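You operate a simulated robot arm through the tools that you are given. There is no shell and no other tool. Be economical: measure what you need, move in short steps, check, and stop when the job is done.

You run a simulated two-armed robot. Do the job below in one go: nothing can be reset, and whatever is moved stays where it is left.

## Task
Open the right cabinet door, put the chain oil bottle on the top of the beige drawer chest away on the top shelf of the deck cabinet and shut the door again. Then put the black magnifier on top of the yellow sponge on the top of the beige drawer chest. Then open the black bin lid. The order counts. Set down upright: chain oil bottle, black magnifier.

It is judged by the outcome, as a careful person would: the job done as asked, and still so three seconds after it is handed in. It fails if anything else is knocked over, pushed out of place, dropped, spilled or broken. A push-on lid holds only when it is set on centred and level and pressed home; a screw cap is set on level and turned clockwise until tight.

## Robot
Two 7-joint arms with fingered hands on one trunk, on a base that drives. Base frame: it is fixed to the floor where the robot stands at the start and does not move with it; the origin is under the middle of the robot, x ahead of it, y to its left, z up. Readings come in m, rad, newtons and seconds.
The left shoulder is at the start at [0.08, 0.198, 1.09], the right one opposite. With the tool pointing down near the work surface each hand reaches from about 0.1 to 0.72 m from the robot's upright axis, wherever it stands, measured 20 degrees to its own side. Places, roughly: black bin lid [-1.2, -3.4, 0.5]; black magnifier [8.5, -2.25, 1]; chain oil bottle [9, -2.25, 1]; right cabinet door [2.8, 0, 0.4]; top shelf of the deck cabinet [2.7, 0.2, 0.4]; yellow sponge [8.25, -1.75, 1]. Payload 4 kg a hand.
The TCP of each hand is the grasp point between the finger pads, 0.026 m short of the fingertips. In the tool frame z runs along the fingers and y along their closing line. Largest opening 0.132 m; the body of the gripper starts 0.073 m behind the TCP. The gripper is a hand of 4 fingers: y runs from the thumb to the fingers, the wrist lies at [0, 0, -0.239] in the tool frame.
Orientation is that of the tool frame in the base frame, as [roll, pitch, yaw] about the fixed x, y, z axes, in that order (R = Rz(yaw) Ry(pitch) Rx(roll)). With the fingers straight down and closing along the base's y, the tool's x points along the base's -x, its y along +y and its z along -z.

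## Interface
- The arms move only by the tool servo_tool. It takes "left_deltas", "right_deltas" or both (then of equal length, played together; a hand with none holds still); each is a list of rows, each an object of numbers (a shift or turn left out is 0): "x", "y", "z": the shift along the tool's x, y, z in m; "rx", "ry", "rz": the turn, a rotation vector about the tool's x, y, z in degrees. In form: [{"x": .., "y": .., "z": .., "rx": .., "ry": .., "rz": ..}, ...]. A call has 1 to 12 rows; each row shifts and turns the commanded pose from where the row before left it, along the tool's axes as they then stand. Each row takes 0.2 s and may step no farther than 0.05 m and 0.15 rad from the row before; otherwise, the whole call is refused. A pose out of reach is approached as far as the arm can. The call stops where the force on the tool passes 40 N (or 10 N more than at its start, if that is more) or the arm is blocked; 0.2 s more then pass. In this call time passes only in rows, and 0.2 s behind the last. It gives the time, the measured TCP pose, the force on the tool (base axes), the opening and the grip force at its end, in the units of the frame above (readings bear some noise), with the torque about the TCP (base axes, N m) and any sound that the robot's microphone picked up.
- Cameras (640 x 400 px; columns grow to the right, rows downward): "scene" is now at [0.1095, 0.018, 1.2533]; the picture's right is [0.22, -0.98, 0.00], its down [-0.70, -0.15, -0.70] and it looks along [0.68, 0.15, -0.72] (base axes); focal length 273 px, centre (320, 200). "left" rides on the left gripper at [-0.068, 0.002, -0.097] in its tool frame; the picture's right is [-0.03, -1.00, 0.00], its down [0.82, -0.02, -0.58] and it looks along [0.58, -0.01, 0.82] (tool axes); focal length 270 px, centre (320, 200). "right" rides on the right gripper at [0.068, 0.002, -0.097] in its tool frame; the picture's right is [-0.03, 1.00, 0.00], its down [-0.82, -0.02, -0.58] and it looks along [-0.58, -0.01, 0.82] (tool axes); focal length 270 px, centre (320, 200). There is no depth. A picture from a camera that has moved, and an enlarged one, comes with that camera's place and axes in the base frame and with its lens.
- grab_frame(camera): a new picture of that camera. It takes no simulated time.
- lift_body(by): slides the trunk up (or, below 0, down) by that many m; the arms and the scene camera ride with it, the base frame stays. It gives what a move gives, with no picture.
- steer(legs): drives the robot by 1 to 6 legs, each [ahead, left, turn to the left] in m, m and rad, along the robot's own axes; the way and the turn of a leg run together, so that a leg with both is an arc; at most 1.5 m and 3.142 rad a leg. The arms and the cameras ride along, it lands a little off, and it stops where it bumps. It gives what a move gives.
- set_fingers(finger1, finger2, finger3, thumb_bend, hand): sets how far each is bent, from 0 (flat) to 1 (curled in); at 0.3 the hand is open as for a grip, at 0.7 the pads meet at the TCP. One left out holds its place. A second passes; each finger stops where it meets its share of the squeeze, and holds until it gets a number again. It is the only way to open and close the hand. It gives what a move gives, with no picture; readings hold the bend of each and the force on the fingers (four entries, about 0 where the hand has none), thumb and palm.
- aim_head(pan, tilt): turns the head with the scene camera to pan (to the left, within 1.501 rad either way) and tilt (down, from -0.506 to 1.204), counted from straight ahead of the robot. It gives what a move gives.
- inspect(camera, box): a new picture of the part [left, top, right, bottom] of that camera's present view, enlarged. It takes no simulated time.
- hand_in(): hands the job in; it is judged then, once.

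Work in short steps. Places have to be worked out from the pictures, the camera data and where the tool is seen: move nearer, look again, correct. Check each grasp and each placing, and mend what went wrong. You have 165 turns and 118 pictures in all, those below and enlarged ones among them. Open the grippers and draw the arms clear of the work before you hand the job in, unless the task says otherwise; then end with one line.

The tools are called after "Call:" as a command line: name --argument value ..., lists and objects as JSON in quotes. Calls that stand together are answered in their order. servo_tool: Moves the arms, as the interface text tells. Its arguments: {"type":"object","properties":{"left_deltas":{"type":"array"},"right_deltas":{"type":"array"}},"required":[]} The other tools are called the same way: lift_body (by) slides the trunk up or down; set_fingers (finger1, finger2, finger3, thumb_bend, hand) moves the fingers one by one; steer (legs) drives the base; aim_head (pan, tilt) turns the head that bears the scene camera; grab_frame (camera) takes a picture; inspect (camera, box) takes an enlarged picture of a part of a camera's view; hand_in () hands the job in.

At the start:

```text
t: 0.0
left_eef_pos: [0.4344, 0.1471, 0.5783]
left_tool_rot: [3.141, 0.0, 3.141]
left_wrist_force: [-0.9, -0.3, -0.1]
left_moment: [-0.01, 0.01, 0.01]
left_gripper_width: 0.1318
left_grasp_force: 0.1
left_shape: jaw
left_bend: [0.3, 0.3, 0.3, 0.3]
left_finger forces: [0.0, 0.0, 0.0, 0.0, 0.0, 0.1]
right_eef_pos: [0.427, -0.169, 0.5337]
right_tool_rot: [3.141, 0.0, -3.141]
right_wrist_force: [-0.4, 0.1, -0.2]
right_moment: [0.03, 0.0, 0.0]
right_gripper_width: 0.1321
right_grasp_force: 0.1
right_shape: jaw
right_bend: [0.3, 0.3, 0.3, 0.3]
right_finger forces: [0.1, 0.0, 0.0, 0.0, 0.0, 0.0]
trunk travel left (down, up): [-0.4, 0.44]
robot x, y, heading: [0.0001, 0.0005, -0.004]
head pan, tilt: [0.218, 0.801]
```

scene: 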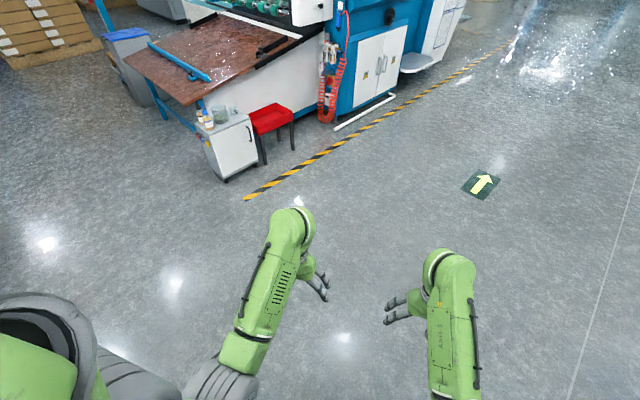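
right: 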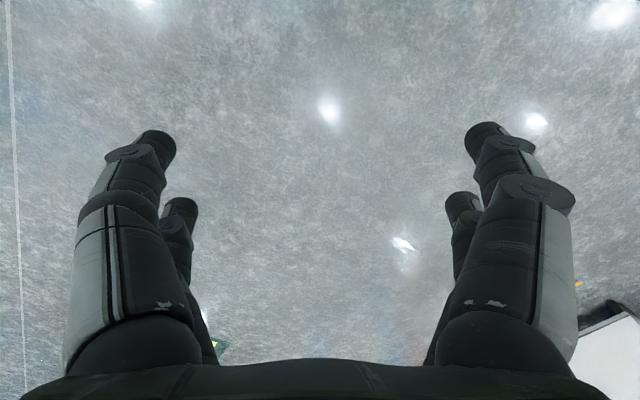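
left: 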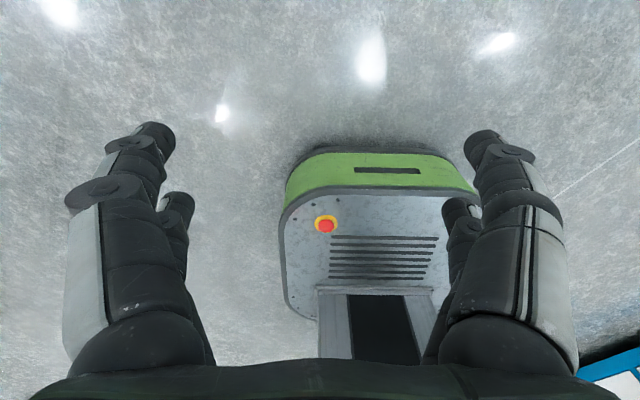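

I look ahead first to see the cabinet and the way to the chest.

Call:
aim_head --pan 0 --tilt 0.35

Call:
grab_frame --camera "scene"

```text
t: 0.9
left_eef_pos: [0.4341, 0.1468, 0.5787]
left_tool_rot: [-3.141, 0.0, 3.141]
left_wrist_force: [-0.1, -0.1, 0.1]
left_moment: [0.01, -0.02, -0.04]
left_gripper_width: 0.1321
left_grasp_force: 0.0
left_shape: jaw
left_bend: [0.3, 0.3, 0.3, 0.3]
left_finger forces: [0.0, 0.0, 0.1, 0.1, 0.0, 0.1]
right_eef_pos: [0.4262, -0.1684, 0.533]
right_tool_rot: [3.141, 0.001, -3.14]
right_wrist_force: [0.2, 0.6, -0.9]
right_moment: [0.0, 0.0, -0.01]
right_gripper_width: 0.1318
right_grasp_force: 0.1
right_shape: jaw
right_bend: [0.3, 0.3, 0.3, 0.3]
right_finger forces: [0.0, 0.0, 0.0, 0.0, 0.0, 0.0]
trunk travel left (down, up): [-0.4, 0.44]
robot x, y, heading: [0.0003, 0.0014, -0.002]
head pan, tilt: [0.0, 0.351]
```

```text
114 pictures are left
camera scene: at [0.1239, 0.0006, 1.293], right [0.0, -1.0, 0.0], down [-0.34, 0.0, -0.94], along [0.94, 0.0, -0.34], focal length 273 px, centre (320, 200)
```

scene: 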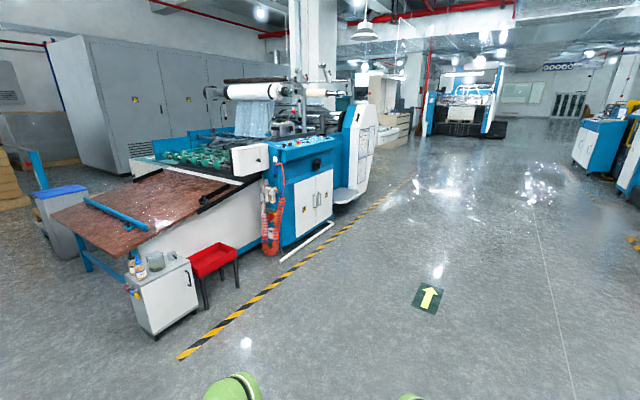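

The white double doors on the blue machine match the stated cabinet place. I zoom in on it and on the chest.

Call:
inspect --camera "scene" --box '[240, 120, 400, 270]'

Call:
steer --legs '[[1.2, -0.7, 0.0], [0.4, -0.3, 0.9]]'

Call:
grab_frame --camera "scene"

```text
2.67 times, centred on (320, 195) of scene
camera zoom: at [0.1239, 0.0006, 1.293], right [0.0, -1.0, 0.0], down [-0.34, 0.0, -0.94], along [0.94, 0.0, -0.34], focal length 728 px, centre (320, 213)
```

zoom: 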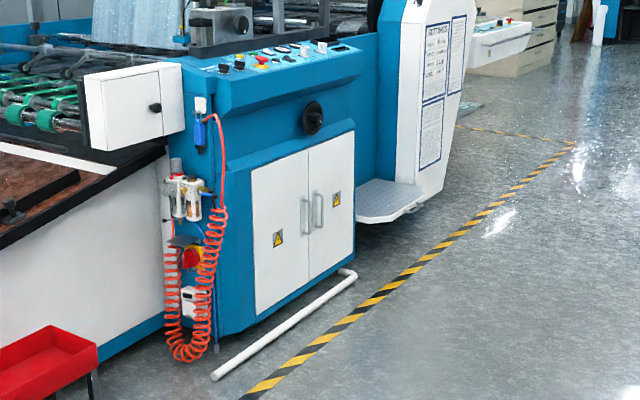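

```text
t: 10.3
left_eef_pos: [1.8218, -0.3642, 0.5772]
left_tool_rot: [3.141, 0.001, -2.241]
left_wrist_force: [0.0, -0.6, 0.3]
left_moment: [-0.02, -0.02, -0.03]
left_gripper_width: 0.132
left_grasp_force: 0.1
left_shape: jaw
left_bend: [0.3, 0.3, 0.3, 0.3]
left_finger forces: [0.0, 0.0, 0.0, 0.1, 0.0, 0.1]
right_eef_pos: [2.0646, -0.5672, 0.5338]
right_tool_rot: [3.142, 0.001, -2.241]
right_wrist_force: [0.4, 0.3, -0.2]
right_moment: [0.01, 0.01, 0.01]
right_gripper_width: 0.1319
right_grasp_force: 0.1
right_shape: jaw
right_bend: [0.3, 0.3, 0.3, 0.3]
right_finger forces: [0.1, 0.1, 0.0, 0.1, 0.0, 0.0]
trunk travel left (down, up): [-0.4, 0.44]
robot x, y, heading: [1.6644, -0.8, 0.904]
head pan, tilt: [0.0, 0.351]
```

```text
112 pictures are left
camera scene: at [1.7446, -0.6977, 1.2931], right [0.78, -0.62, 0.0], down [-0.21, -0.27, -0.94], along [0.58, 0.74, -0.34], focal length 273 px, centre (320, 200)
```

scene: 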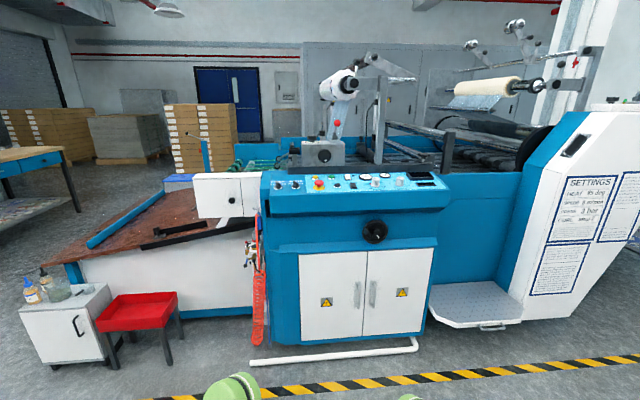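

The cabinet is ahead, its front turned about 5° from me. I drive nearer, square up and tilt the head to measure the handle.

Call:
steer --legs '[[0.38, -0.27, 0.085]]'

Call:
aim_head --pan 0 --tilt 0.7

Call:
grab_frame --camera "scene"

```text
t: 13.2
left_eef_pos: [2.2241, -0.1985, 0.578]
left_tool_rot: [3.141, 0.001, -2.15]
left_wrist_force: [0.3, 0.1, -0.3]
left_moment: [0.03, 0.02, -0.04]
left_gripper_width: 0.1318
left_grasp_force: 0.0
left_shape: jaw
left_bend: [0.3, 0.3, 0.3, 0.3]
left_finger forces: [0.0, 0.0, 0.0, 0.0, 0.0, 0.1]
right_eef_pos: [2.4846, -0.3792, 0.5336]
right_tool_rot: [3.141, -0.001, -2.148]
right_wrist_force: [-0.1, -0.6, 0.5]
right_moment: [0.02, 0.02, -0.02]
right_gripper_width: 0.1318
right_grasp_force: 0.1
right_shape: jaw
right_bend: [0.3, 0.3, 0.3, 0.3]
right_finger forces: [0.0, 0.1, 0.0, 0.1, 0.1, 0.1]
trunk travel left (down, up): [-0.4, 0.44]
robot x, y, heading: [2.1107, -0.6473, 0.991]
head pan, tilt: [0.0, 0.351]
```

```text
t: 14.0
left_eef_pos: [2.2236, -0.199, 0.5778]
left_tool_rot: [3.142, 0.002, -2.149]
left_wrist_force: [0.1, 0.4, -0.3]
left_moment: [0.04, -0.03, 0.02]
left_gripper_width: 0.132
left_grasp_force: 0.0
left_shape: jaw
left_bend: [0.3, 0.3, 0.3, 0.3]
left_finger forces: [0.2, 0.0, 0.1, 0.0, 0.0, 0.0]
right_eef_pos: [2.4844, -0.3784, 0.534]
right_tool_rot: [3.142, 0.002, -2.15]
right_wrist_force: [0.3, 0.6, 0.0]
right_moment: [0.0, -0.01, 0.0]
right_gripper_width: 0.1321
right_grasp_force: 0.0
right_shape: jaw
right_bend: [0.3, 0.3, 0.3, 0.3]
right_finger forces: [0.0, 0.0, 0.0, 0.1, 0.0, 0.1]
trunk travel left (down, up): [-0.4, 0.44]
robot x, y, heading: [2.109, -0.6413, 0.991]
head pan, tilt: [0.0, 0.7]
```

```text
111 pictures are left
camera scene: at [2.1732, -0.5456, 1.2618], right [0.84, -0.55, 0.0], down [-0.35, -0.54, -0.77], along [0.42, 0.64, -0.64], focal length 273 px, centre (320, 200)
```

scene: 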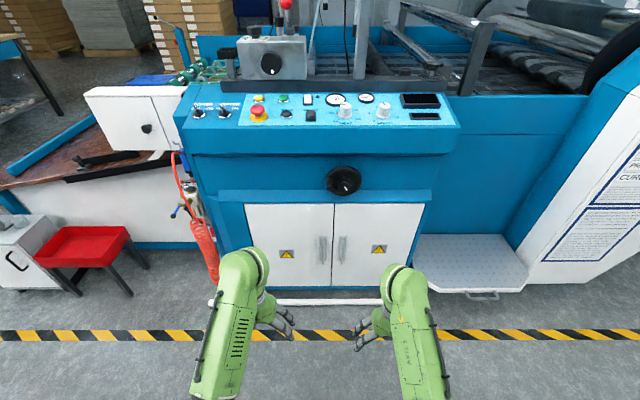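

Triangulating both views, the right handle is at about [2.69, 0.06, 0.32], 0.9 m ahead and 0.1 m right, with the door hinged on its right. I turn the right hand to point forward.

Call:
servo_tool --right_deltas '[{"x": -0.02, "ry": -8.18}, {"x": -0.0198, "z": 0.0028, "ry": -8.18}, {"x": -0.0192, "z": 0.0056, "ry": -8.18}, {"x": -0.0182, "z": 0.0083, "ry": -8.18}, {"x": -0.0168, "z": 0.0108, "ry": -8.18}, {"x": -0.0151, "z": 0.0131, "ry": -8.18}, {"x": -0.0131, "z": 0.0151, "ry": -8.18}, {"x": -0.0108, "z": 0.0168, "ry": -8.18}, {"x": -0.0083, "z": 0.0182, "ry": -8.18}, {"x": -0.0056, "z": 0.0192, "ry": -8.18}, {"x": -0.0028, "z": 0.0198, "ry": -8.18}]'

Call:
lift_body --by -0.3

Call:
set_fingers --hand "right" --finger1 0.48 --finger2 0.48 --finger3 0.48 --thumb_bend 0.48

Call:
grab_frame --camera "scene"

Call:
grab_frame --camera "right"

```text
t: 16.4
left_eef_pos: [2.2247, -0.1992, 0.5786]
left_tool_rot: [-3.141, -0.001, -2.149]
left_wrist_force: [-0.3, 0.1, 0.3]
left_moment: [-0.04, 0.0, -0.02]
left_gripper_width: 0.1318
left_grasp_force: 0.1
left_shape: jaw
left_bend: [0.3, 0.3, 0.3, 0.3]
left_finger forces: [0.0, 0.0, 0.0, 0.1, 0.0, 0.0]
right_eef_pos: [2.5992, -0.2051, 0.5888]
right_tool_rot: [-3.121, 1.516, -2.127]
right_wrist_force: [-0.2, 0.2, 0.7]
right_moment: [-0.05, 0.01, 0.0]
right_gripper_width: 0.1322
right_grasp_force: 0.1
right_shape: jaw
right_bend: [0.3, 0.3, 0.3, 0.3]
right_finger forces: [0.0, 0.0, 0.0, 0.1, 0.0, 0.0]
right hand out of reach, approached as far as the arm can: row 10, 11
trunk travel left (down, up): [-0.4, 0.44]
robot x, y, heading: [2.1097, -0.6416, 0.997]
head pan, tilt: [0.0, 0.7]
```

```text
t: 19.4
left_eef_pos: [2.2252, -0.1989, 0.2783]
left_tool_rot: [3.142, -0.001, -2.149]
left_wrist_force: [0.4, 0.2, 0.4]
left_moment: [0.0, 0.01, 0.01]
left_gripper_width: 0.1321
left_grasp_force: 0.1
left_shape: jaw
left_bend: [0.3, 0.3, 0.3, 0.3]
left_finger forces: [0.0, 0.0, 0.0, 0.1, 0.1, 0.1]
right_eef_pos: [2.5981, -0.206, 0.2881]
right_tool_rot: [3.135, 1.514, -2.153]
right_wrist_force: [-0.2, 0.6, 0.1]
right_moment: [-0.01, -0.01, 0.0]
right_gripper_width: 0.1319
right_grasp_force: 0.1
right_shape: jaw
right_bend: [0.3, 0.3, 0.3, 0.3]
right_finger forces: [0.0, 0.0, 0.1, 0.0, 0.1, 0.0]
trunk travel left (down, up): [-0.1, 0.74]
robot x, y, heading: [2.1111, -0.6401, 0.991]
head pan, tilt: [0.0, 0.7]
```

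```text
t: 20.4
left_eef_pos: [2.224, -0.1989, 0.2774]
left_tool_rot: [-3.141, 0.001, -2.147]
left_wrist_force: [-0.4, -0.3, 0.3]
left_moment: [0.02, -0.03, 0.0]
left_gripper_width: 0.1319
left_grasp_force: 0.1
left_shape: jaw
left_bend: [0.3, 0.3, 0.3, 0.3]
left_finger forces: [0.0, 0.0, 0.0, 0.0, 0.1, 0.0]
right_eef_pos: [2.5986, -0.2059, 0.2887]
right_tool_rot: [3.135, 1.517, -2.154]
right_wrist_force: [-0.4, 0.3, -0.4]
right_moment: [0.01, 0.0, -0.05]
right_gripper_width: 0.073
right_grasp_force: 0.2
right_shape: fingers
right_bend: [0.48, 0.48, 0.48, 0.48]
right_finger forces: [0.0, 0.0, 0.0, 0.1, 0.0, 0.0]
trunk travel left (down, up): [-0.1, 0.74]
robot x, y, heading: [2.11, -0.6419, 0.99]
head pan, tilt: [0.0, 0.7]
```

```text
110 pictures are left
camera scene: at [2.1733, -0.5456, 0.9617], right [0.84, -0.55, 0.0], down [-0.35, -0.54, -0.76], along [0.42, 0.64, -0.64], focal length 273 px, centre (320, 200)
```

scene: 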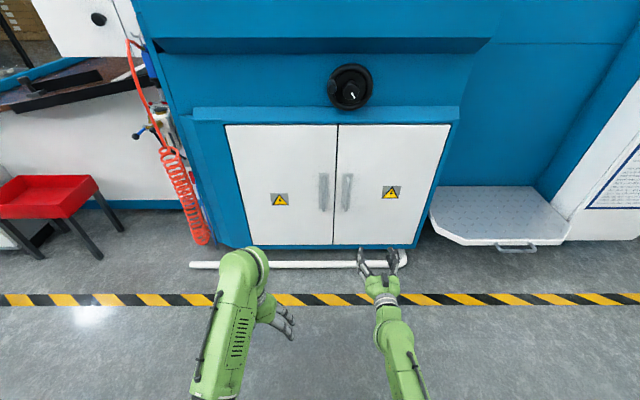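

```text
109 pictures are left
camera right: at [2.5436, -0.2881, 0.2256], right [-0.84, 0.55, 0.03], down [-0.27, -0.46, 0.85], along [0.48, 0.7, 0.53], focal length 270 px, centre (320, 200)
```

right: 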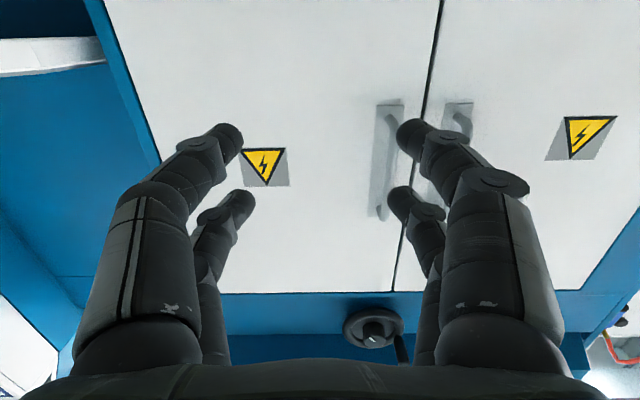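

Handle fix from both cameras: ≈[2.644, 0.006, 0.375], 0.83 m ahead and 0.09 m right. I lower the trunk the rest and bring the hand to handle height and line.

Call:
lift_body --by -0.1

Call:
servo_tool --right_deltas '[{"x": -0.045, "ry": -1.5}, {"x": -0.045, "ry": -1.5}, {"x": -0.045}, {"x": -0.045, "y": 0.02}, {"y": 0.03}, {"y": 0.029}]'

Call:
grab_frame --camera "scene"

Call:
grab_frame --camera "right"

```text
t: 21.4
left_eef_pos: [2.2223, -0.1985, 0.2277]
left_tool_rot: [-3.126, 0.016, -2.149]
left_wrist_force: [0.2, -0.2, 0.3]
left_moment: [-0.03, 0.01, 0.01]
left_gripper_width: 0.1321
left_grasp_force: 0.1
left_shape: jaw
left_bend: [0.3, 0.3, 0.3, 0.3]
left_finger forces: [0.0, 0.0, 0.1, 0.0, 0.0, 0.0]
right_eef_pos: [2.5872, -0.2198, 0.3949]
right_tool_rot: [0.029, 1.34, 1.022]
right_wrist_force: [-0.4, 0.2, -0.5]
right_moment: [0.0, -0.01, 0.03]
right_gripper_width: 0.0733
right_grasp_force: 0.0
right_shape: fingers
right_bend: [0.48, 0.48, 0.48, 0.48]
right_finger forces: [0.1, 0.0, 0.1, 0.0, 0.0, 0.0]
trunk travel left (down, up): [-0.039, 0.801]
robot x, y, heading: [2.1134, -0.6414, 0.989]
head pan, tilt: [0.0, 0.7]
stopped: the arm was blocked; the commanded pose is now the measured one
```

```text
t: 22.8
left_eef_pos: [2.224, -0.1998, 0.2158]
left_tool_rot: [3.141, -0.002, -2.147]
left_wrist_force: [-0.1, 0.5, 0.2]
left_moment: [-0.01, 0.02, -0.03]
left_gripper_width: 0.132
left_grasp_force: 0.1
left_shape: jaw
left_bend: [0.3, 0.3, 0.3, 0.3]
left_finger forces: [0.1, 0.0, 0.0, 0.1, 0.0, 0.0]
right_eef_pos: [2.5084, -0.2117, 0.5475]
right_tool_rot: [0.09, 1.307, 1.075]
right_wrist_force: [-0.4, 0.2, -0.3]
right_moment: [0.01, 0.01, -0.03]
right_gripper_width: 0.0729
right_grasp_force: 0.0
right_shape: fingers
right_bend: [0.48, 0.48, 0.48, 0.48]
right_finger forces: [0.1, 0.1, 0.0, 0.0, 0.1, 0.0]
trunk travel left (down, up): [-0.039, 0.801]
robot x, y, heading: [2.1098, -0.639, 0.992]
head pan, tilt: [0.0, 0.7]
```

```text
108 pictures are left
camera scene: at [2.173, -0.5457, 0.9007], right [0.84, -0.55, 0.0], down [-0.35, -0.54, -0.76], along [0.42, 0.64, -0.64], focal length 273 px, centre (320, 200)
```

scene: 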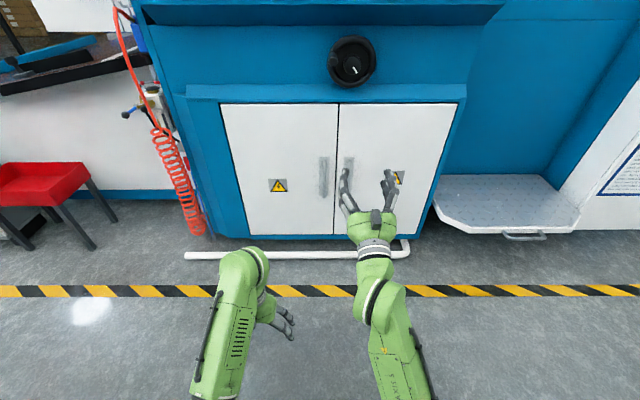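

```text
107 pictures are left
camera right: at [2.4637, -0.274, 0.4569], right [-0.84, 0.54, 0.05], down [-0.39, -0.66, 0.64], along [0.38, 0.52, 0.77], focal length 270 px, centre (320, 200)
```

right: 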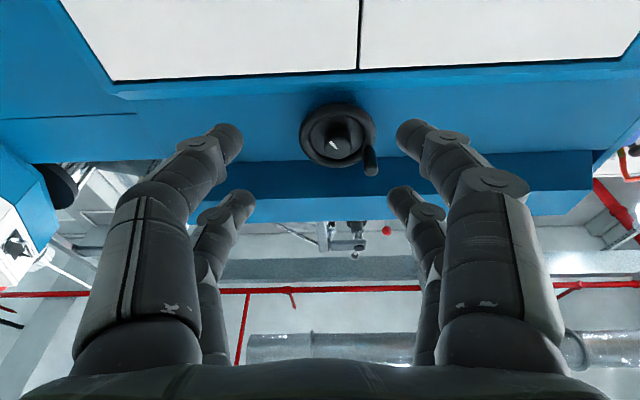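

The hand is now laterally in line with the handle but 0.17 m too high and tilted up 15°. I level it and lower it.

Call:
servo_tool --right_deltas '[{"x": 0.03, "ry": 5}, {"x": 0.03, "ry": 5}, {"x": 0.03, "ry": 5, "rx": -2}, {"x": 0.04}, {"x": 0.035}]'

Call:
grab_frame --camera "right"

```text
t: 24.0
left_eef_pos: [2.2234, -0.1993, 0.2174]
left_tool_rot: [3.141, 0.001, -2.148]
left_wrist_force: [1.3, -0.9, -0.6]
left_moment: [0.0, 0.01, -0.01]
left_gripper_width: 0.1322
left_grasp_force: 0.0
left_shape: jaw
left_bend: [0.3, 0.3, 0.3, 0.3]
left_finger forces: [0.1, 0.1, 0.0, 0.1, 0.1, 0.0]
right_eef_pos: [2.5131, -0.1971, 0.384]
right_tool_rot: [1.482, 1.55, 2.507]
right_wrist_force: [0.3, -0.2, 0.4]
right_moment: [-0.03, 0.01, -0.02]
right_gripper_width: 0.0732
right_grasp_force: 0.1
right_shape: fingers
right_bend: [0.48, 0.48, 0.48, 0.48]
right_finger forces: [0.0, 0.0, 0.1, 0.0, 0.0, 0.1]
trunk travel left (down, up): [-0.039, 0.801]
robot x, y, heading: [2.1104, -0.6422, 0.989]
head pan, tilt: [0.0, 0.7]
```

```text
106 pictures are left
camera right: at [2.4615, -0.2777, 0.3163], right [-0.85, 0.52, 0.05], down [-0.27, -0.52, 0.81], along [0.44, 0.68, 0.58], focal length 270 px, centre (320, 200)
```

right: 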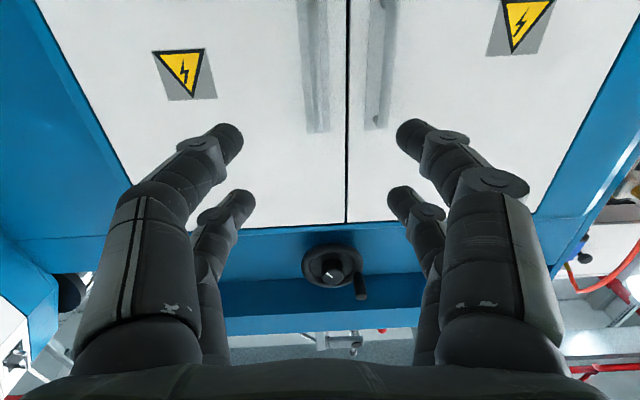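

Hand is level at z 0.384 and centred on the right handle, about 0.24 m short. I advance straight in.

Call:
servo_tool --right_deltas '[{"z": 0.04}, {"z": 0.04}, {"z": 0.04}, {"z": 0.04}, {"z": 0.03}]'

Call:
grab_frame --camera "right"

Call:
inspect --camera "scene" --box '[260, 100, 420, 200]'

```text
t: 25.2
left_eef_pos: [2.2223, -0.1997, 0.2165]
left_tool_rot: [3.14, -0.001, -2.148]
left_wrist_force: [0.3, 1.2, 0.8]
left_moment: [0.01, 0.04, -0.02]
left_gripper_width: 0.1319
left_grasp_force: 0.0
left_shape: jaw
left_bend: [0.3, 0.3, 0.3, 0.3]
left_finger forces: [0.0, 0.1, 0.1, 0.0, 0.0, 0.1]
right_eef_pos: [2.6125, -0.0342, 0.3833]
right_tool_rot: [1.524, 1.553, 2.55]
right_wrist_force: [-0.1, 0.2, -0.6]
right_moment: [0.01, 0.01, -0.03]
right_gripper_width: 0.0729
right_grasp_force: 0.1
right_shape: fingers
right_bend: [0.48, 0.48, 0.48, 0.48]
right_finger forces: [0.0, 0.0, 0.0, 0.0, 0.1, 0.0]
trunk travel left (down, up): [-0.039, 0.801]
robot x, y, heading: [2.1072, -0.6418, 0.99]
head pan, tilt: [0.0, 0.7]
```

```text
105 pictures are left
camera right: at [2.561, -0.115, 0.3157], right [-0.85, 0.52, 0.05], down [-0.27, -0.51, 0.81], along [0.44, 0.68, 0.58], focal length 270 px, centre (320, 200)
```

right: 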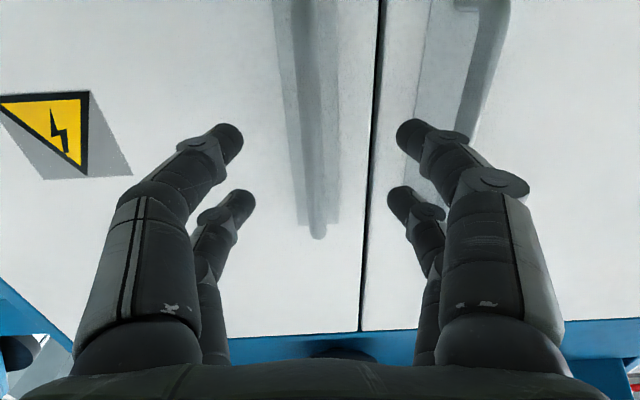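

```text
4.00 times, centred on (340, 150) of scene
camera zoom: at [2.1731, -0.5457, 0.9007], right [0.84, -0.55, 0.0], down [-0.35, -0.54, -0.76], along [0.42, 0.64, -0.64], focal length 1092 px, centre (240, 400)
```

zoom: 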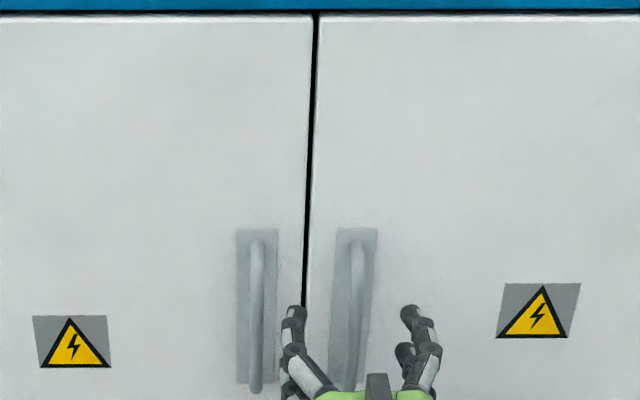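

The bar is between fingers and thumb; I move in the last 0.045 m and close.

Call:
servo_tool --right_deltas '[{"z": 0.025}, {"z": 0.02}]'

Call:
grab_frame --camera "right"

```text
t: 25.8
left_eef_pos: [2.2236, -0.201, 0.218]
left_tool_rot: [-3.141, 0.001, -2.151]
left_wrist_force: [0.2, 0.1, 0.3]
left_moment: [-0.02, -0.04, -0.02]
left_gripper_width: 0.1318
left_grasp_force: 0.2
left_shape: jaw
left_bend: [0.3, 0.3, 0.3, 0.3]
left_finger forces: [0.0, 0.0, 0.1, 0.0, 0.0, 0.0]
right_eef_pos: [2.6289, -0.0041, 0.3859]
right_tool_rot: [1.362, 1.557, 2.392]
right_wrist_force: [-12.7, -18.3, 2.6]
right_moment: [-0.06, -0.08, -1.02]
right_gripper_width: 0.0742
right_grasp_force: 10.7
right_shape: fingers
right_bend: [0.48, 0.48, 0.49, 0.48]
right_finger forces: [0.1, 0.0, 9.7, 0.0, 12.0, 0.0]
trunk travel left (down, up): [-0.039, 0.801]
robot x, y, heading: [2.1107, -0.6421, 0.991]
head pan, tilt: [0.0, 0.7]
stopped in row 2 (right hand): the force on the tool passed its limit at 101 N (the readings are from after the stop); the commanded pose is now the measured one
```

```text
103 pictures are left
camera right: at [2.5776, -0.0858, 0.3159], right [-0.86, 0.52, 0.04], down [-0.27, -0.51, 0.81], along [0.44, 0.69, 0.58], focal length 270 px, centre (320, 200)
```

right: 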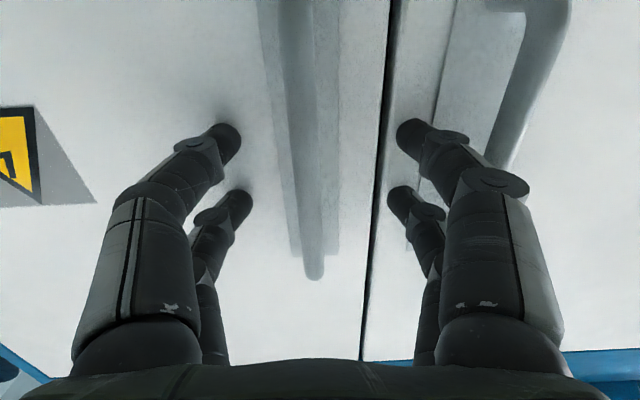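

Fingertips touch the door face. I back off 8 mm and close on the bar.

Call:
servo_tool --right_deltas '[{"z": -0.008}]'

Call:
set_fingers --hand "right" --finger1 0.72 --finger2 0.72 --finger3 0.72 --thumb_bend 0.72

Call:
grab_frame --camera "right"

```text
t: 26.2
left_eef_pos: [2.2242, -0.1978, 0.2174]
left_tool_rot: [3.141, -0.001, -2.152]
left_wrist_force: [0.1, -0.1, 0.2]
left_moment: [0.01, 0.03, 0.01]
left_gripper_width: 0.1322
left_grasp_force: 0.0
left_shape: jaw
left_bend: [0.3, 0.3, 0.3, 0.3]
left_finger forces: [0.0, 0.0, 0.0, 0.0, 0.1, 0.0]
right_eef_pos: [2.6267, -0.0104, 0.3827]
right_tool_rot: [1.472, 1.555, 2.502]
right_wrist_force: [0.2, -0.5, -0.5]
right_moment: [-0.01, -0.02, 0.02]
right_gripper_width: 0.0732
right_grasp_force: 0.0
right_shape: fingers
right_bend: [0.48, 0.48, 0.48, 0.48]
right_finger forces: [0.0, 0.0, 0.1, 0.0, 0.0, 0.0]
trunk travel left (down, up): [-0.039, 0.801]
robot x, y, heading: [2.1088, -0.6453, 0.99]
head pan, tilt: [0.0, 0.7]
```

```text
t: 27.2
left_eef_pos: [2.2246, -0.1998, 0.2168]
left_tool_rot: [3.141, -0.001, -2.151]
left_wrist_force: [0.2, -0.3, -0.2]
left_moment: [0.02, -0.01, 0.0]
left_gripper_width: 0.132
left_grasp_force: 0.0
left_shape: jaw
left_bend: [0.3, 0.3, 0.3, 0.3]
left_finger forces: [0.0, 0.1, 0.0, 0.1, 0.1, 0.0]
right_eef_pos: [2.6271, -0.0118, 0.3836]
right_tool_rot: [1.512, 1.553, 2.539]
right_wrist_force: [7.2, -1.5, 0.8]
right_moment: [-0.07, -0.04, 0.0]
right_gripper_width: 0.0004
right_grasp_force: 4.2
right_shape: fingers
right_bend: [0.72, 0.72, 0.71, 0.68]
right_finger forces: [0.0, 0.0, 2.9, 0.0, 5.7, 0.0]
trunk travel left (down, up): [-0.039, 0.801]
robot x, y, heading: [2.1101, -0.6403, 0.992]
head pan, tilt: [0.0, 0.7]
```

```text
102 pictures are left
camera right: at [2.5747, -0.0918, 0.3148], right [-0.86, 0.52, 0.04], down [-0.27, -0.51, 0.81], along [0.44, 0.69, 0.58], focal length 270 px, centre (320, 200)
```

right: 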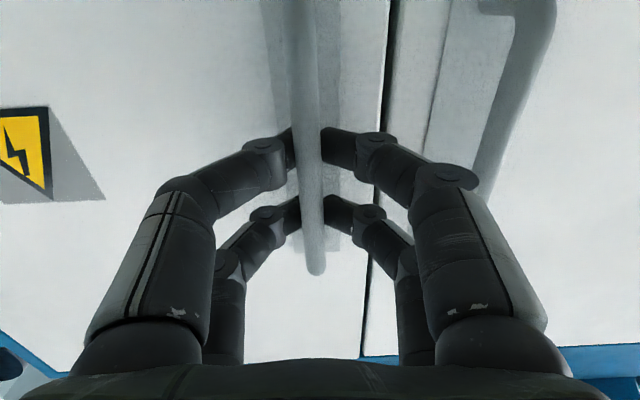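

The fingertips are hooked shut behind the bar. I start pulling along the hinge arc (radius ≈0.33 m), turning the hand with the door.

Call:
servo_tool --right_deltas '[{"z": -0.0288, "y": -0.0035, "rx": -5}, {"z": -0.0288, "y": -0.0035, "rx": -5}, {"z": -0.0288, "y": -0.0035, "rx": -5}]'

Call:
grab_frame --camera "scene"

```text
t: 28.0
left_eef_pos: [2.2234, -0.1993, 0.2169]
left_tool_rot: [-3.14, 0.0, -2.149]
left_wrist_force: [-0.1, -0.4, -0.1]
left_moment: [-0.02, -0.03, -0.01]
left_gripper_width: 0.132
left_grasp_force: 0.0
left_shape: jaw
left_bend: [0.3, 0.3, 0.3, 0.3]
left_finger forces: [0.0, 0.0, 0.0, 0.0, 0.0, 0.0]
right_eef_pos: [2.6048, -0.0816, 0.3819]
right_tool_rot: [1.429, 1.556, 2.718]
right_wrist_force: [0.2, 0.2, -0.1]
right_moment: [0.0, 0.01, 0.01]
right_gripper_width: 0.0
right_grasp_force: 0.1
right_shape: fingers
right_bend: [0.72, 0.72, 0.71, 0.71]
right_finger forces: [0.0, 0.1, 0.0, 0.0, 0.0, 0.0]
right hand out of reach, approached as far as the arm can: row 2
trunk travel left (down, up): [-0.039, 0.801]
robot x, y, heading: [2.11, -0.6467, 0.995]
head pan, tilt: [0.0, 0.7]
```

```text
101 pictures are left
camera scene: at [2.1731, -0.5458, 0.9006], right [0.84, -0.55, 0.0], down [-0.35, -0.54, -0.76], along [0.42, 0.64, -0.64], focal length 273 px, centre (320, 200)
```

scene: 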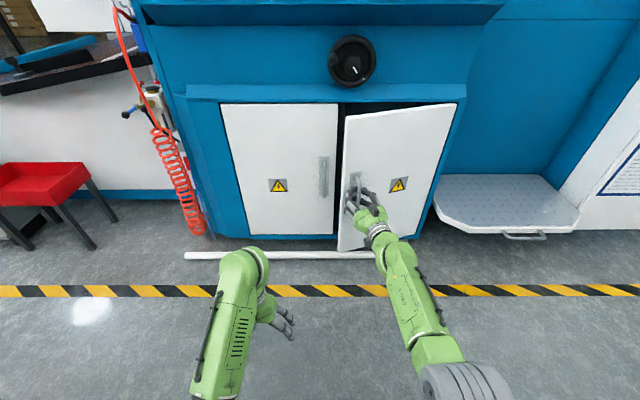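

The door follows, about 13° open. I continue along the arc.

Call:
servo_tool --right_deltas '[{"z": -0.0288, "y": -0.0035, "rx": -5}, {"z": -0.0288, "y": -0.0035, "rx": -5}, {"z": -0.0288, "y": -0.0035, "rx": -5}, {"z": -0.0288, "y": -0.0035, "rx": -5}, {"z": -0.0288, "y": -0.0035, "rx": -5}]'

Call:
grab_frame --camera "scene"

```text
t: 29.1
left_eef_pos: [2.2271, -0.1996, 0.2165]
left_tool_rot: [-3.141, -0.003, -2.154]
left_wrist_force: [-0.2, -0.1, -0.1]
left_moment: [0.01, 0.03, 0.0]
left_gripper_width: 0.132
left_grasp_force: 0.1
left_shape: jaw
left_bend: [0.3, 0.3, 0.3, 0.3]
left_finger forces: [0.1, 0.0, 0.0, 0.0, 0.1, 0.0]
right_eef_pos: [2.5891, -0.1802, 0.3479]
right_tool_rot: [-0.21, 1.522, 1.397]
right_wrist_force: [24.6, 3.9, 4.6]
right_moment: [-0.09, -0.34, -0.05]
right_gripper_width: 0.0112
right_grasp_force: 16.8
right_shape: fingers
right_bend: [0.72, 0.72, 0.7, 0.66]
right_finger forces: [0.0, 0.1, 8.6, 0.0, 24.0, 0.0]
right hand out of reach, approached as far as the arm can: row 2, 3, 4, 5
trunk travel left (down, up): [-0.039, 0.801]
robot x, y, heading: [2.1131, -0.6422, 0.985]
head pan, tilt: [0.0, 0.7]
stopped in row 5 (right hand): the force on the tool passed its limit at 51 N (the readings are from after the stop); the commanded pose is now the measured one
```

```text
100 pictures are left
camera scene: at [2.1753, -0.5458, 0.9006], right [0.83, -0.55, 0.0], down [-0.36, -0.54, -0.76], along [0.42, 0.64, -0.64], focal length 273 px, centre (320, 200)
```

scene: 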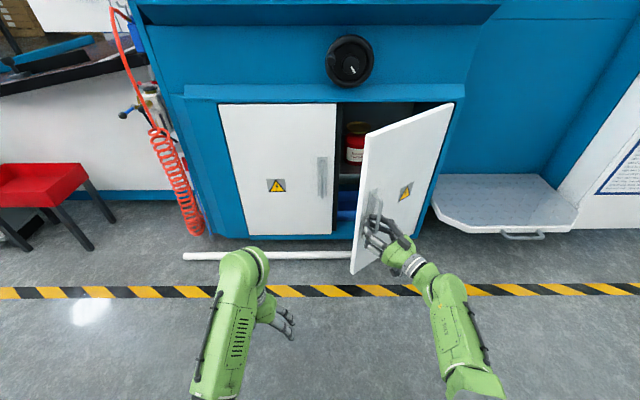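

Door is about 35° open; the arm reaches its wrist limit. I unhook: open the fingers and back off.

Call:
set_fingers --hand "right" --finger1 0.45 --finger2 0.45 --finger3 0.45 --thumb_bend 0.45

Call:
servo_tool --right_deltas '[{"z": -0.03}, {"z": -0.03}, {"z": -0.03}, {"z": -0.03}]'

Call:
grab_frame --camera "scene"

```text
t: 30.1
left_eef_pos: [2.2256, -0.1999, 0.2166]
left_tool_rot: [3.141, -0.002, -2.151]
left_wrist_force: [0.2, 1.1, 0.5]
left_moment: [-0.01, 0.01, -0.02]
left_gripper_width: 0.1316
left_grasp_force: 0.1
left_shape: jaw
left_bend: [0.3, 0.3, 0.3, 0.3]
left_finger forces: [0.0, 0.0, 0.0, 0.0, 0.0, 0.0]
right_eef_pos: [2.5831, -0.1817, 0.3464]
right_tool_rot: [-0.212, 1.527, 1.404]
right_wrist_force: [0.9, -0.5, -0.5]
right_moment: [0.0, -0.01, 0.01]
right_gripper_width: 0.0823
right_grasp_force: 0.0
right_shape: fingers
right_bend: [0.45, 0.45, 0.45, 0.45]
right_finger forces: [0.1, 0.0, 0.0, 0.0, 0.0, 0.0]
trunk travel left (down, up): [-0.039, 0.801]
robot x, y, heading: [2.1092, -0.6424, 0.993]
head pan, tilt: [0.0, 0.7]
```

```text
t: 31.1
left_eef_pos: [2.2253, -0.2002, 0.2165]
left_tool_rot: [-3.141, -0.001, -2.153]
left_wrist_force: [0.2, 0.1, 0.3]
left_moment: [0.07, -0.01, -0.02]
left_gripper_width: 0.1321
left_grasp_force: 0.0
left_shape: jaw
left_bend: [0.3, 0.3, 0.3, 0.3]
left_finger forces: [0.0, 0.0, 0.0, 0.1, 0.0, 0.0]
right_eef_pos: [2.5931, -0.2725, 0.2931]
right_tool_rot: [-0.25, 1.524, 1.362]
right_wrist_force: [0.1, -0.1, 0.2]
right_moment: [0.05, -0.01, 0.01]
right_gripper_width: 0.0822
right_grasp_force: 0.0
right_shape: fingers
right_bend: [0.45, 0.45, 0.45, 0.45]
right_finger forces: [0.0, 0.0, 0.1, 0.0, 0.1, 0.0]
right hand out of reach, approached as far as the arm can: row 1, 2, 3, 4
trunk travel left (down, up): [-0.039, 0.801]
robot x, y, heading: [2.1075, -0.6449, 0.991]
head pan, tilt: [0.0, 0.7]
```

```text
99 pictures are left
camera scene: at [2.1739, -0.546, 0.9008], right [0.84, -0.55, 0.0], down [-0.35, -0.54, -0.76], along [0.42, 0.64, -0.64], focal length 273 px, centre (320, 200)
```

scene: 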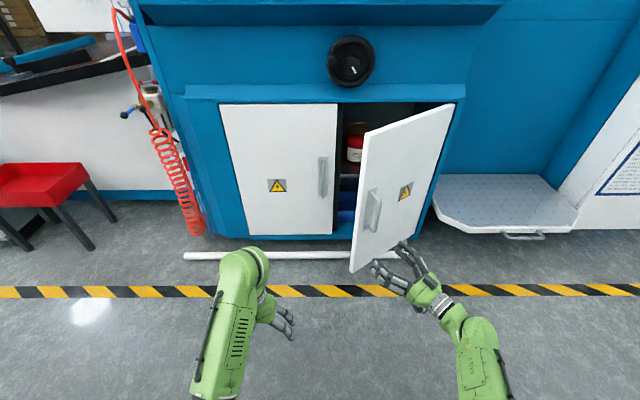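

Unhooked. I swing the right hand straight, draw back, and carry it left of the door's free edge to push it open from inside.

Call:
servo_tool --right_deltas '[{"z": -0.04, "rx": 8}, {"z": -0.04, "rx": 8}, {"z": -0.03, "rx": 8}, {"z": -0.02, "rx": 8, "x": -0.03}, {"y": 0.04, "x": -0.03}, {"y": 0.04, "x": -0.03}, {"y": 0.05}, {"y": 0.05}]'

Call:
set_fingers --hand "right" --finger1 0.7 --finger2 0.7 --finger3 0.7 --thumb_bend 0.7

Call:
grab_frame --camera "scene"

```text
t: 31.7
left_eef_pos: [2.2267, -0.1996, 0.2147]
left_tool_rot: [3.116, -0.014, -2.152]
left_wrist_force: [-0.5, -1.4, -0.6]
left_moment: [-0.03, -0.02, 0.0]
left_gripper_width: 0.1318
left_grasp_force: 0.1
left_shape: jaw
left_bend: [0.3, 0.3, 0.3, 0.3]
left_finger forces: [0.1, 0.1, 0.0, 0.0, 0.0, 0.1]
right_eef_pos: [2.661, -0.2997, 0.4052]
right_tool_rot: [-0.747, 1.267, 0.645]
right_wrist_force: [0.3, 0.1, -0.4]
right_moment: [0.14, 0.0, -0.04]
right_gripper_width: 0.0826
right_grasp_force: 0.1
right_shape: fingers
right_bend: [0.45, 0.45, 0.45, 0.45]
right_finger forces: [0.1, 0.0, 0.1, 0.0, 0.0, 0.0]
trunk travel left (down, up): [-0.039, 0.801]
robot x, y, heading: [2.1128, -0.6425, 0.99]
head pan, tilt: [0.0, 0.7]
stopped in row 3 (right hand): the arm was blocked; the commanded pose is now the measured one
```

```text
t: 32.7
left_eef_pos: [2.2273, -0.1992, 0.214]
left_tool_rot: [3.117, -0.016, -2.151]
left_wrist_force: [-0.4, -0.4, 0.3]
left_moment: [0.0, 0.01, 0.0]
left_gripper_width: 0.1318
left_grasp_force: 0.0
left_shape: jaw
left_bend: [0.3, 0.3, 0.3, 0.3]
left_finger forces: [0.1, 0.0, 0.0, 0.0, 0.0, 0.0]
right_eef_pos: [2.6615, -0.2998, 0.4035]
right_tool_rot: [-0.752, 1.268, 0.642]
right_wrist_force: [-0.5, 0.3, 0.5]
right_moment: [0.02, 0.01, 0.0]
right_gripper_width: 0.0013
right_grasp_force: 0.0
right_shape: fingers
right_bend: [0.7, 0.7, 0.7, 0.7]
right_finger forces: [0.0, 0.0, 0.1, 0.1, 0.0, 0.0]
trunk travel left (down, up): [-0.039, 0.801]
robot x, y, heading: [2.1121, -0.644, 0.991]
head pan, tilt: [0.0, 0.7]
```

```text
98 pictures are left
camera scene: at [2.1963, -0.5464, 0.8987], right [0.84, -0.55, -0.02], down [-0.38, -0.54, -0.75], along [0.4, 0.64, -0.66], focal length 273 px, centre (320, 200)
```

scene: 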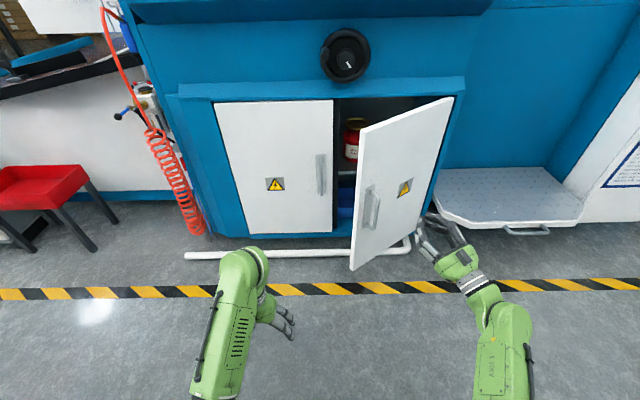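

The arm is cramped with the trunk so low (blocked against itself). I raise the trunk for elbow room.

Call:
lift_body --by 0.3

Call:
grab_frame --camera "scene"

```text
t: 35.7
left_eef_pos: [2.2306, -0.197, 0.5135]
left_tool_rot: [3.133, -0.012, -2.152]
left_wrist_force: [0.8, 0.0, -0.2]
left_moment: [-0.01, 0.0, 0.01]
left_gripper_width: 0.1317
left_grasp_force: 0.0
left_shape: jaw
left_bend: [0.3, 0.3, 0.3, 0.3]
left_finger forces: [0.0, 0.1, 0.1, 0.1, 0.0, 0.0]
right_eef_pos: [2.6637, -0.2996, 0.7048]
right_tool_rot: [-0.791, 1.273, 0.599]
right_wrist_force: [0.8, 0.0, 0.0]
right_moment: [-0.03, 0.0, 0.01]
right_gripper_width: 0.0014
right_grasp_force: 0.1
right_shape: fingers
right_bend: [0.7, 0.7, 0.7, 0.7]
right_finger forces: [0.0, 0.0, 0.0, 0.1, 0.0, 0.1]
trunk travel left (down, up): [-0.339, 0.501]
robot x, y, heading: [2.1099, -0.6419, 0.987]
head pan, tilt: [0.0, 0.7]
```

```text
97 pictures are left
camera scene: at [2.1906, -0.5396, 1.1995], right [0.84, -0.55, -0.01], down [-0.37, -0.54, -0.76], along [0.41, 0.64, -0.65], focal length 273 px, centre (320, 200)
```

scene: 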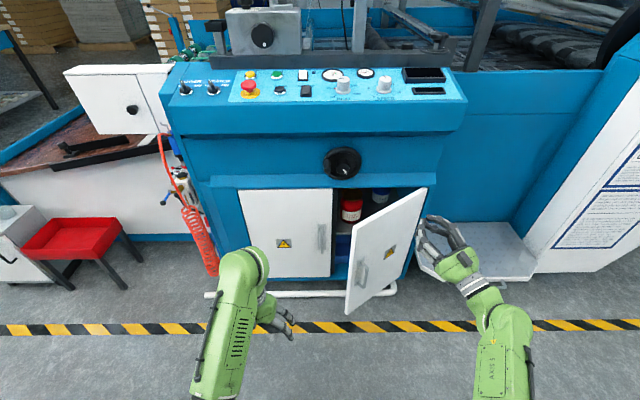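

I turn the right hand to point down (well clear above the door top at z≈0.58) to push the door from inside near its top edge.

Call:
servo_tool --right_deltas '[{"ry": 8.5}, {"ry": 8.5}, {"ry": 8.5}, {"ry": 8.5}, {"ry": 8.5}, {"ry": 8.5}, {"ry": 8.5}, {"ry": 8.5}, {"ry": 8.5}, {"ry": 8.5}, {"ry": 8.5}, {"ry": 8.5}]'

Call:
servo_tool --right_deltas '[{"rz": 8, "y": 0.04}, {"rz": 8, "y": 0.04}, {"rz": 8, "y": 0.04}, {"y": 0.04}, {"y": 0.04}, {"y": 0.03}]'

Call:
grab_frame --camera "scene"

```text
t: 38.3
left_eef_pos: [2.2258, -0.1984, 0.5168]
left_tool_rot: [-3.14, -0.001, -2.151]
left_wrist_force: [0.8, 0.1, 0.6]
left_moment: [0.0, -0.02, -0.05]
left_gripper_width: 0.1317
left_grasp_force: 0.1
left_shape: jaw
left_bend: [0.3, 0.3, 0.3, 0.3]
left_finger forces: [0.1, 0.1, 0.1, 0.0, 0.0, 0.0]
right_eef_pos: [2.6638, -0.2552, 0.4972]
right_tool_rot: [-2.635, 1.068, -1.331]
right_wrist_force: [-0.7, 0.7, 1.4]
right_moment: [0.01, -0.01, -0.02]
right_gripper_width: 0.0013
right_grasp_force: 0.1
right_shape: fingers
right_bend: [0.7, 0.7, 0.7, 0.7]
right_finger forces: [0.0, 0.0, 0.1, 0.0, 0.1, 0.1]
right hand out of reach, approached as far as the arm can: row 1, 2, 3, 4, 5, 6, 7, 8, 9, 10, 11, 12
trunk travel left (down, up): [-0.339, 0.501]
robot x, y, heading: [2.1111, -0.6402, 0.991]
head pan, tilt: [0.0, 0.7]
```

```text
t: 39.7
left_eef_pos: [2.2256, -0.1993, 0.5167]
left_tool_rot: [-3.141, 0.001, -2.152]
left_wrist_force: [0.3, -0.1, 0.0]
left_moment: [-0.01, 0.0, -0.01]
left_gripper_width: 0.1319
left_grasp_force: 0.1
left_shape: jaw
left_bend: [0.3, 0.3, 0.3, 0.3]
left_finger forces: [0.0, 0.0, 0.1, 0.1, 0.0, 0.0]
right_eef_pos: [2.4575, -0.1696, 0.4771]
right_tool_rot: [2.814, 1.108, -2.261]
right_wrist_force: [-0.8, 0.1, -0.1]
right_moment: [-0.02, -0.01, -0.04]
right_gripper_width: 0.0012
right_grasp_force: 0.0
right_shape: fingers
right_bend: [0.7, 0.7, 0.7, 0.7]
right_finger forces: [0.0, 0.0, 0.0, 0.0, 0.0, 0.0]
right hand out of reach, approached as far as the arm can: row 1, 2, 3
trunk travel left (down, up): [-0.339, 0.501]
robot x, y, heading: [2.111, -0.6437, 0.991]
head pan, tilt: [0.0, 0.7]
```

```text
96 pictures are left
camera scene: at [2.1739, -0.5458, 1.2007], right [0.84, -0.55, 0.0], down [-0.35, -0.54, -0.76], along [0.42, 0.64, -0.64], focal length 273 px, centre (320, 200)
```

scene: 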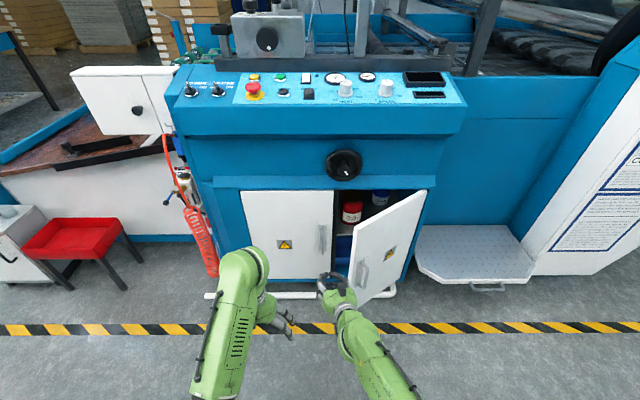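

The hand is left of the free edge, pointing ahead. I move it 0.12 m ahead, inside the door, then push right.

Call:
servo_tool --right_deltas '[{"z": 0.036, "x": -0.018}, {"z": 0.036, "x": -0.018}, {"z": 0.036, "x": -0.018}, {"y": -0.04}, {"y": -0.04}, {"y": -0.04}, {"y": -0.04}]'

Call:
grab_frame --camera "scene"

```text
t: 41.1
left_eef_pos: [2.2238, -0.199, 0.5166]
left_tool_rot: [-3.14, -0.001, -2.148]
left_wrist_force: [-0.3, -1.2, -0.7]
left_moment: [-0.02, 0.03, 0.0]
left_gripper_width: 0.132
left_grasp_force: 0.0
left_shape: jaw
left_bend: [0.3, 0.3, 0.3, 0.3]
left_finger forces: [0.0, 0.0, 0.0, 0.0, 0.0, 0.0]
right_eef_pos: [2.5528, -0.0769, 0.4581]
right_tool_rot: [2.739, 1.138, -2.335]
right_wrist_force: [-13.4, -1.1, 5.1]
right_moment: [-0.36, -0.73, -1.16]
right_gripper_width: 0.001
right_grasp_force: 7.0
right_shape: fingers
right_bend: [0.7, 0.7, 0.7, 0.7]
right_finger forces: [0.0, 0.1, 0.4, 0.1, 0.0, 14.1]
right hand out of reach, approached as far as the arm can: row 4, 5, 6
trunk travel left (down, up): [-0.339, 0.501]
robot x, y, heading: [2.1096, -0.6407, 0.992]
head pan, tilt: [0.0, 0.7]
stopped in row 6 (right hand): the force on the tool passed its limit at 103 N (the readings are from after the stop); the commanded pose is now the measured one
```

```text
95 pictures are left
camera scene: at [2.1723, -0.5462, 1.2009], right [0.84, -0.55, 0.0], down [-0.35, -0.54, -0.77], along [0.42, 0.64, -0.64], focal length 273 px, centre (320, 200)
```

scene: 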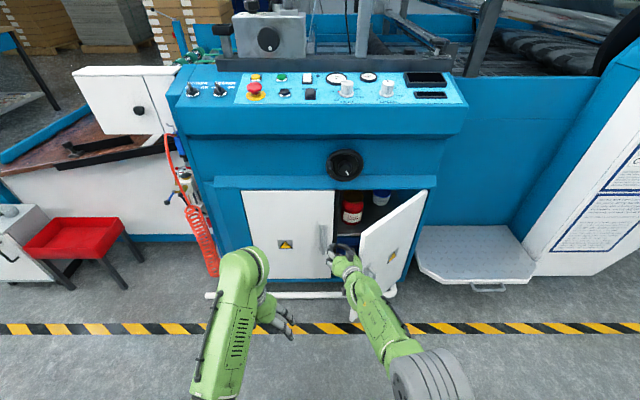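

Contact with the door's inside edge. I keep pushing right in smaller steps.

Call:
servo_tool --right_deltas '[{"y": -0.015}, {"y": -0.015}, {"y": -0.015}, {"y": -0.015}, {"y": -0.015}, {"y": -0.015}, {"y": -0.015}, {"y": -0.015}]'

Call:
grab_frame --camera "scene"

```text
t: 41.4
left_eef_pos: [2.2217, -0.1985, 0.5167]
left_tool_rot: [-3.141, 0.001, -2.147]
left_wrist_force: [-0.8, 1.1, 0.4]
left_moment: [-0.02, 0.0, -0.02]
left_gripper_width: 0.1318
left_grasp_force: 0.0
left_shape: jaw
left_bend: [0.3, 0.3, 0.3, 0.3]
left_finger forces: [0.0, 0.1, 0.0, 0.0, 0.1, 0.0]
right_eef_pos: [2.5524, -0.0768, 0.4581]
right_tool_rot: [2.746, 1.145, -2.314]
right_wrist_force: [-13.8, -0.9, 6.0]
right_moment: [-0.4, -0.75, -1.1]
right_gripper_width: 0.001
right_grasp_force: 6.8
right_shape: fingers
right_bend: [0.7, 0.7, 0.7, 0.7]
right_finger forces: [0.0, 0.1, 0.2, 0.0, 0.1, 13.1]
trunk travel left (down, up): [-0.339, 0.501]
robot x, y, heading: [2.1088, -0.6439, 0.998]
head pan, tilt: [0.0, 0.7]
stopped in row 1 (right hand): the force on the tool passed its limit at 50 N (the readings are from after the stop); the commanded pose is now the measured one
```

```text
94 pictures are left
camera scene: at [2.172, -0.5458, 1.2008], right [0.84, -0.54, 0.0], down [-0.35, -0.54, -0.77], along [0.42, 0.64, -0.64], focal length 273 px, centre (320, 200)
```

scene: 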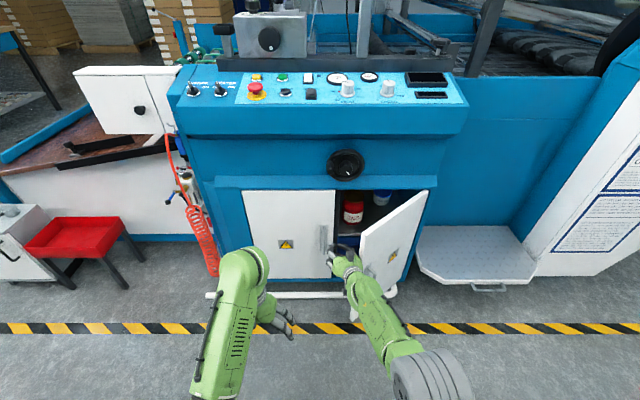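

I zoom in on the contact.

Call:
inspect --camera "scene" --box '[300, 180, 460, 320]'

Call:
grab_frame --camera "right"

```text
2.86 times, centred on (380, 250) of scene
camera zoom: at [2.172, -0.5458, 1.2008], right [0.84, -0.54, 0.0], down [-0.35, -0.54, -0.77], along [0.42, 0.64, -0.64], focal length 780 px, centre (149, 57)
```

zoom: 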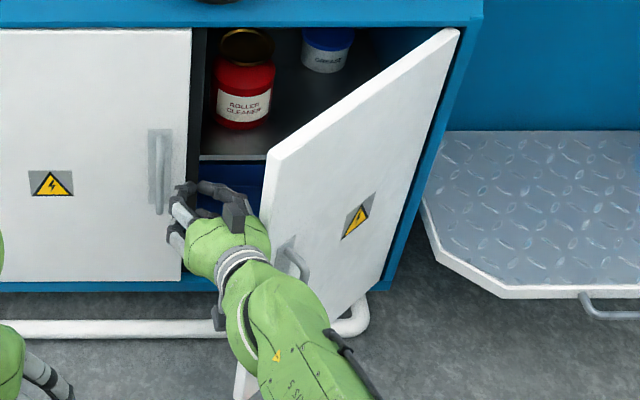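

```text
92 pictures are left
camera right: at [2.5029, -0.181, 0.4327], right [-0.91, 0.37, 0.18], down [0.08, -0.27, 0.96], along [0.41, 0.89, 0.21], focal length 270 px, centre (320, 200)
```

right: 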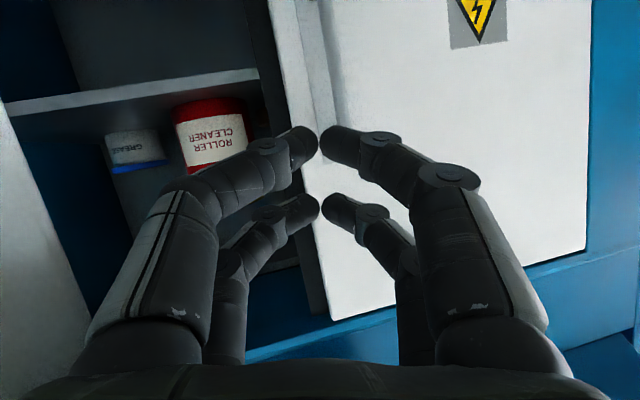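

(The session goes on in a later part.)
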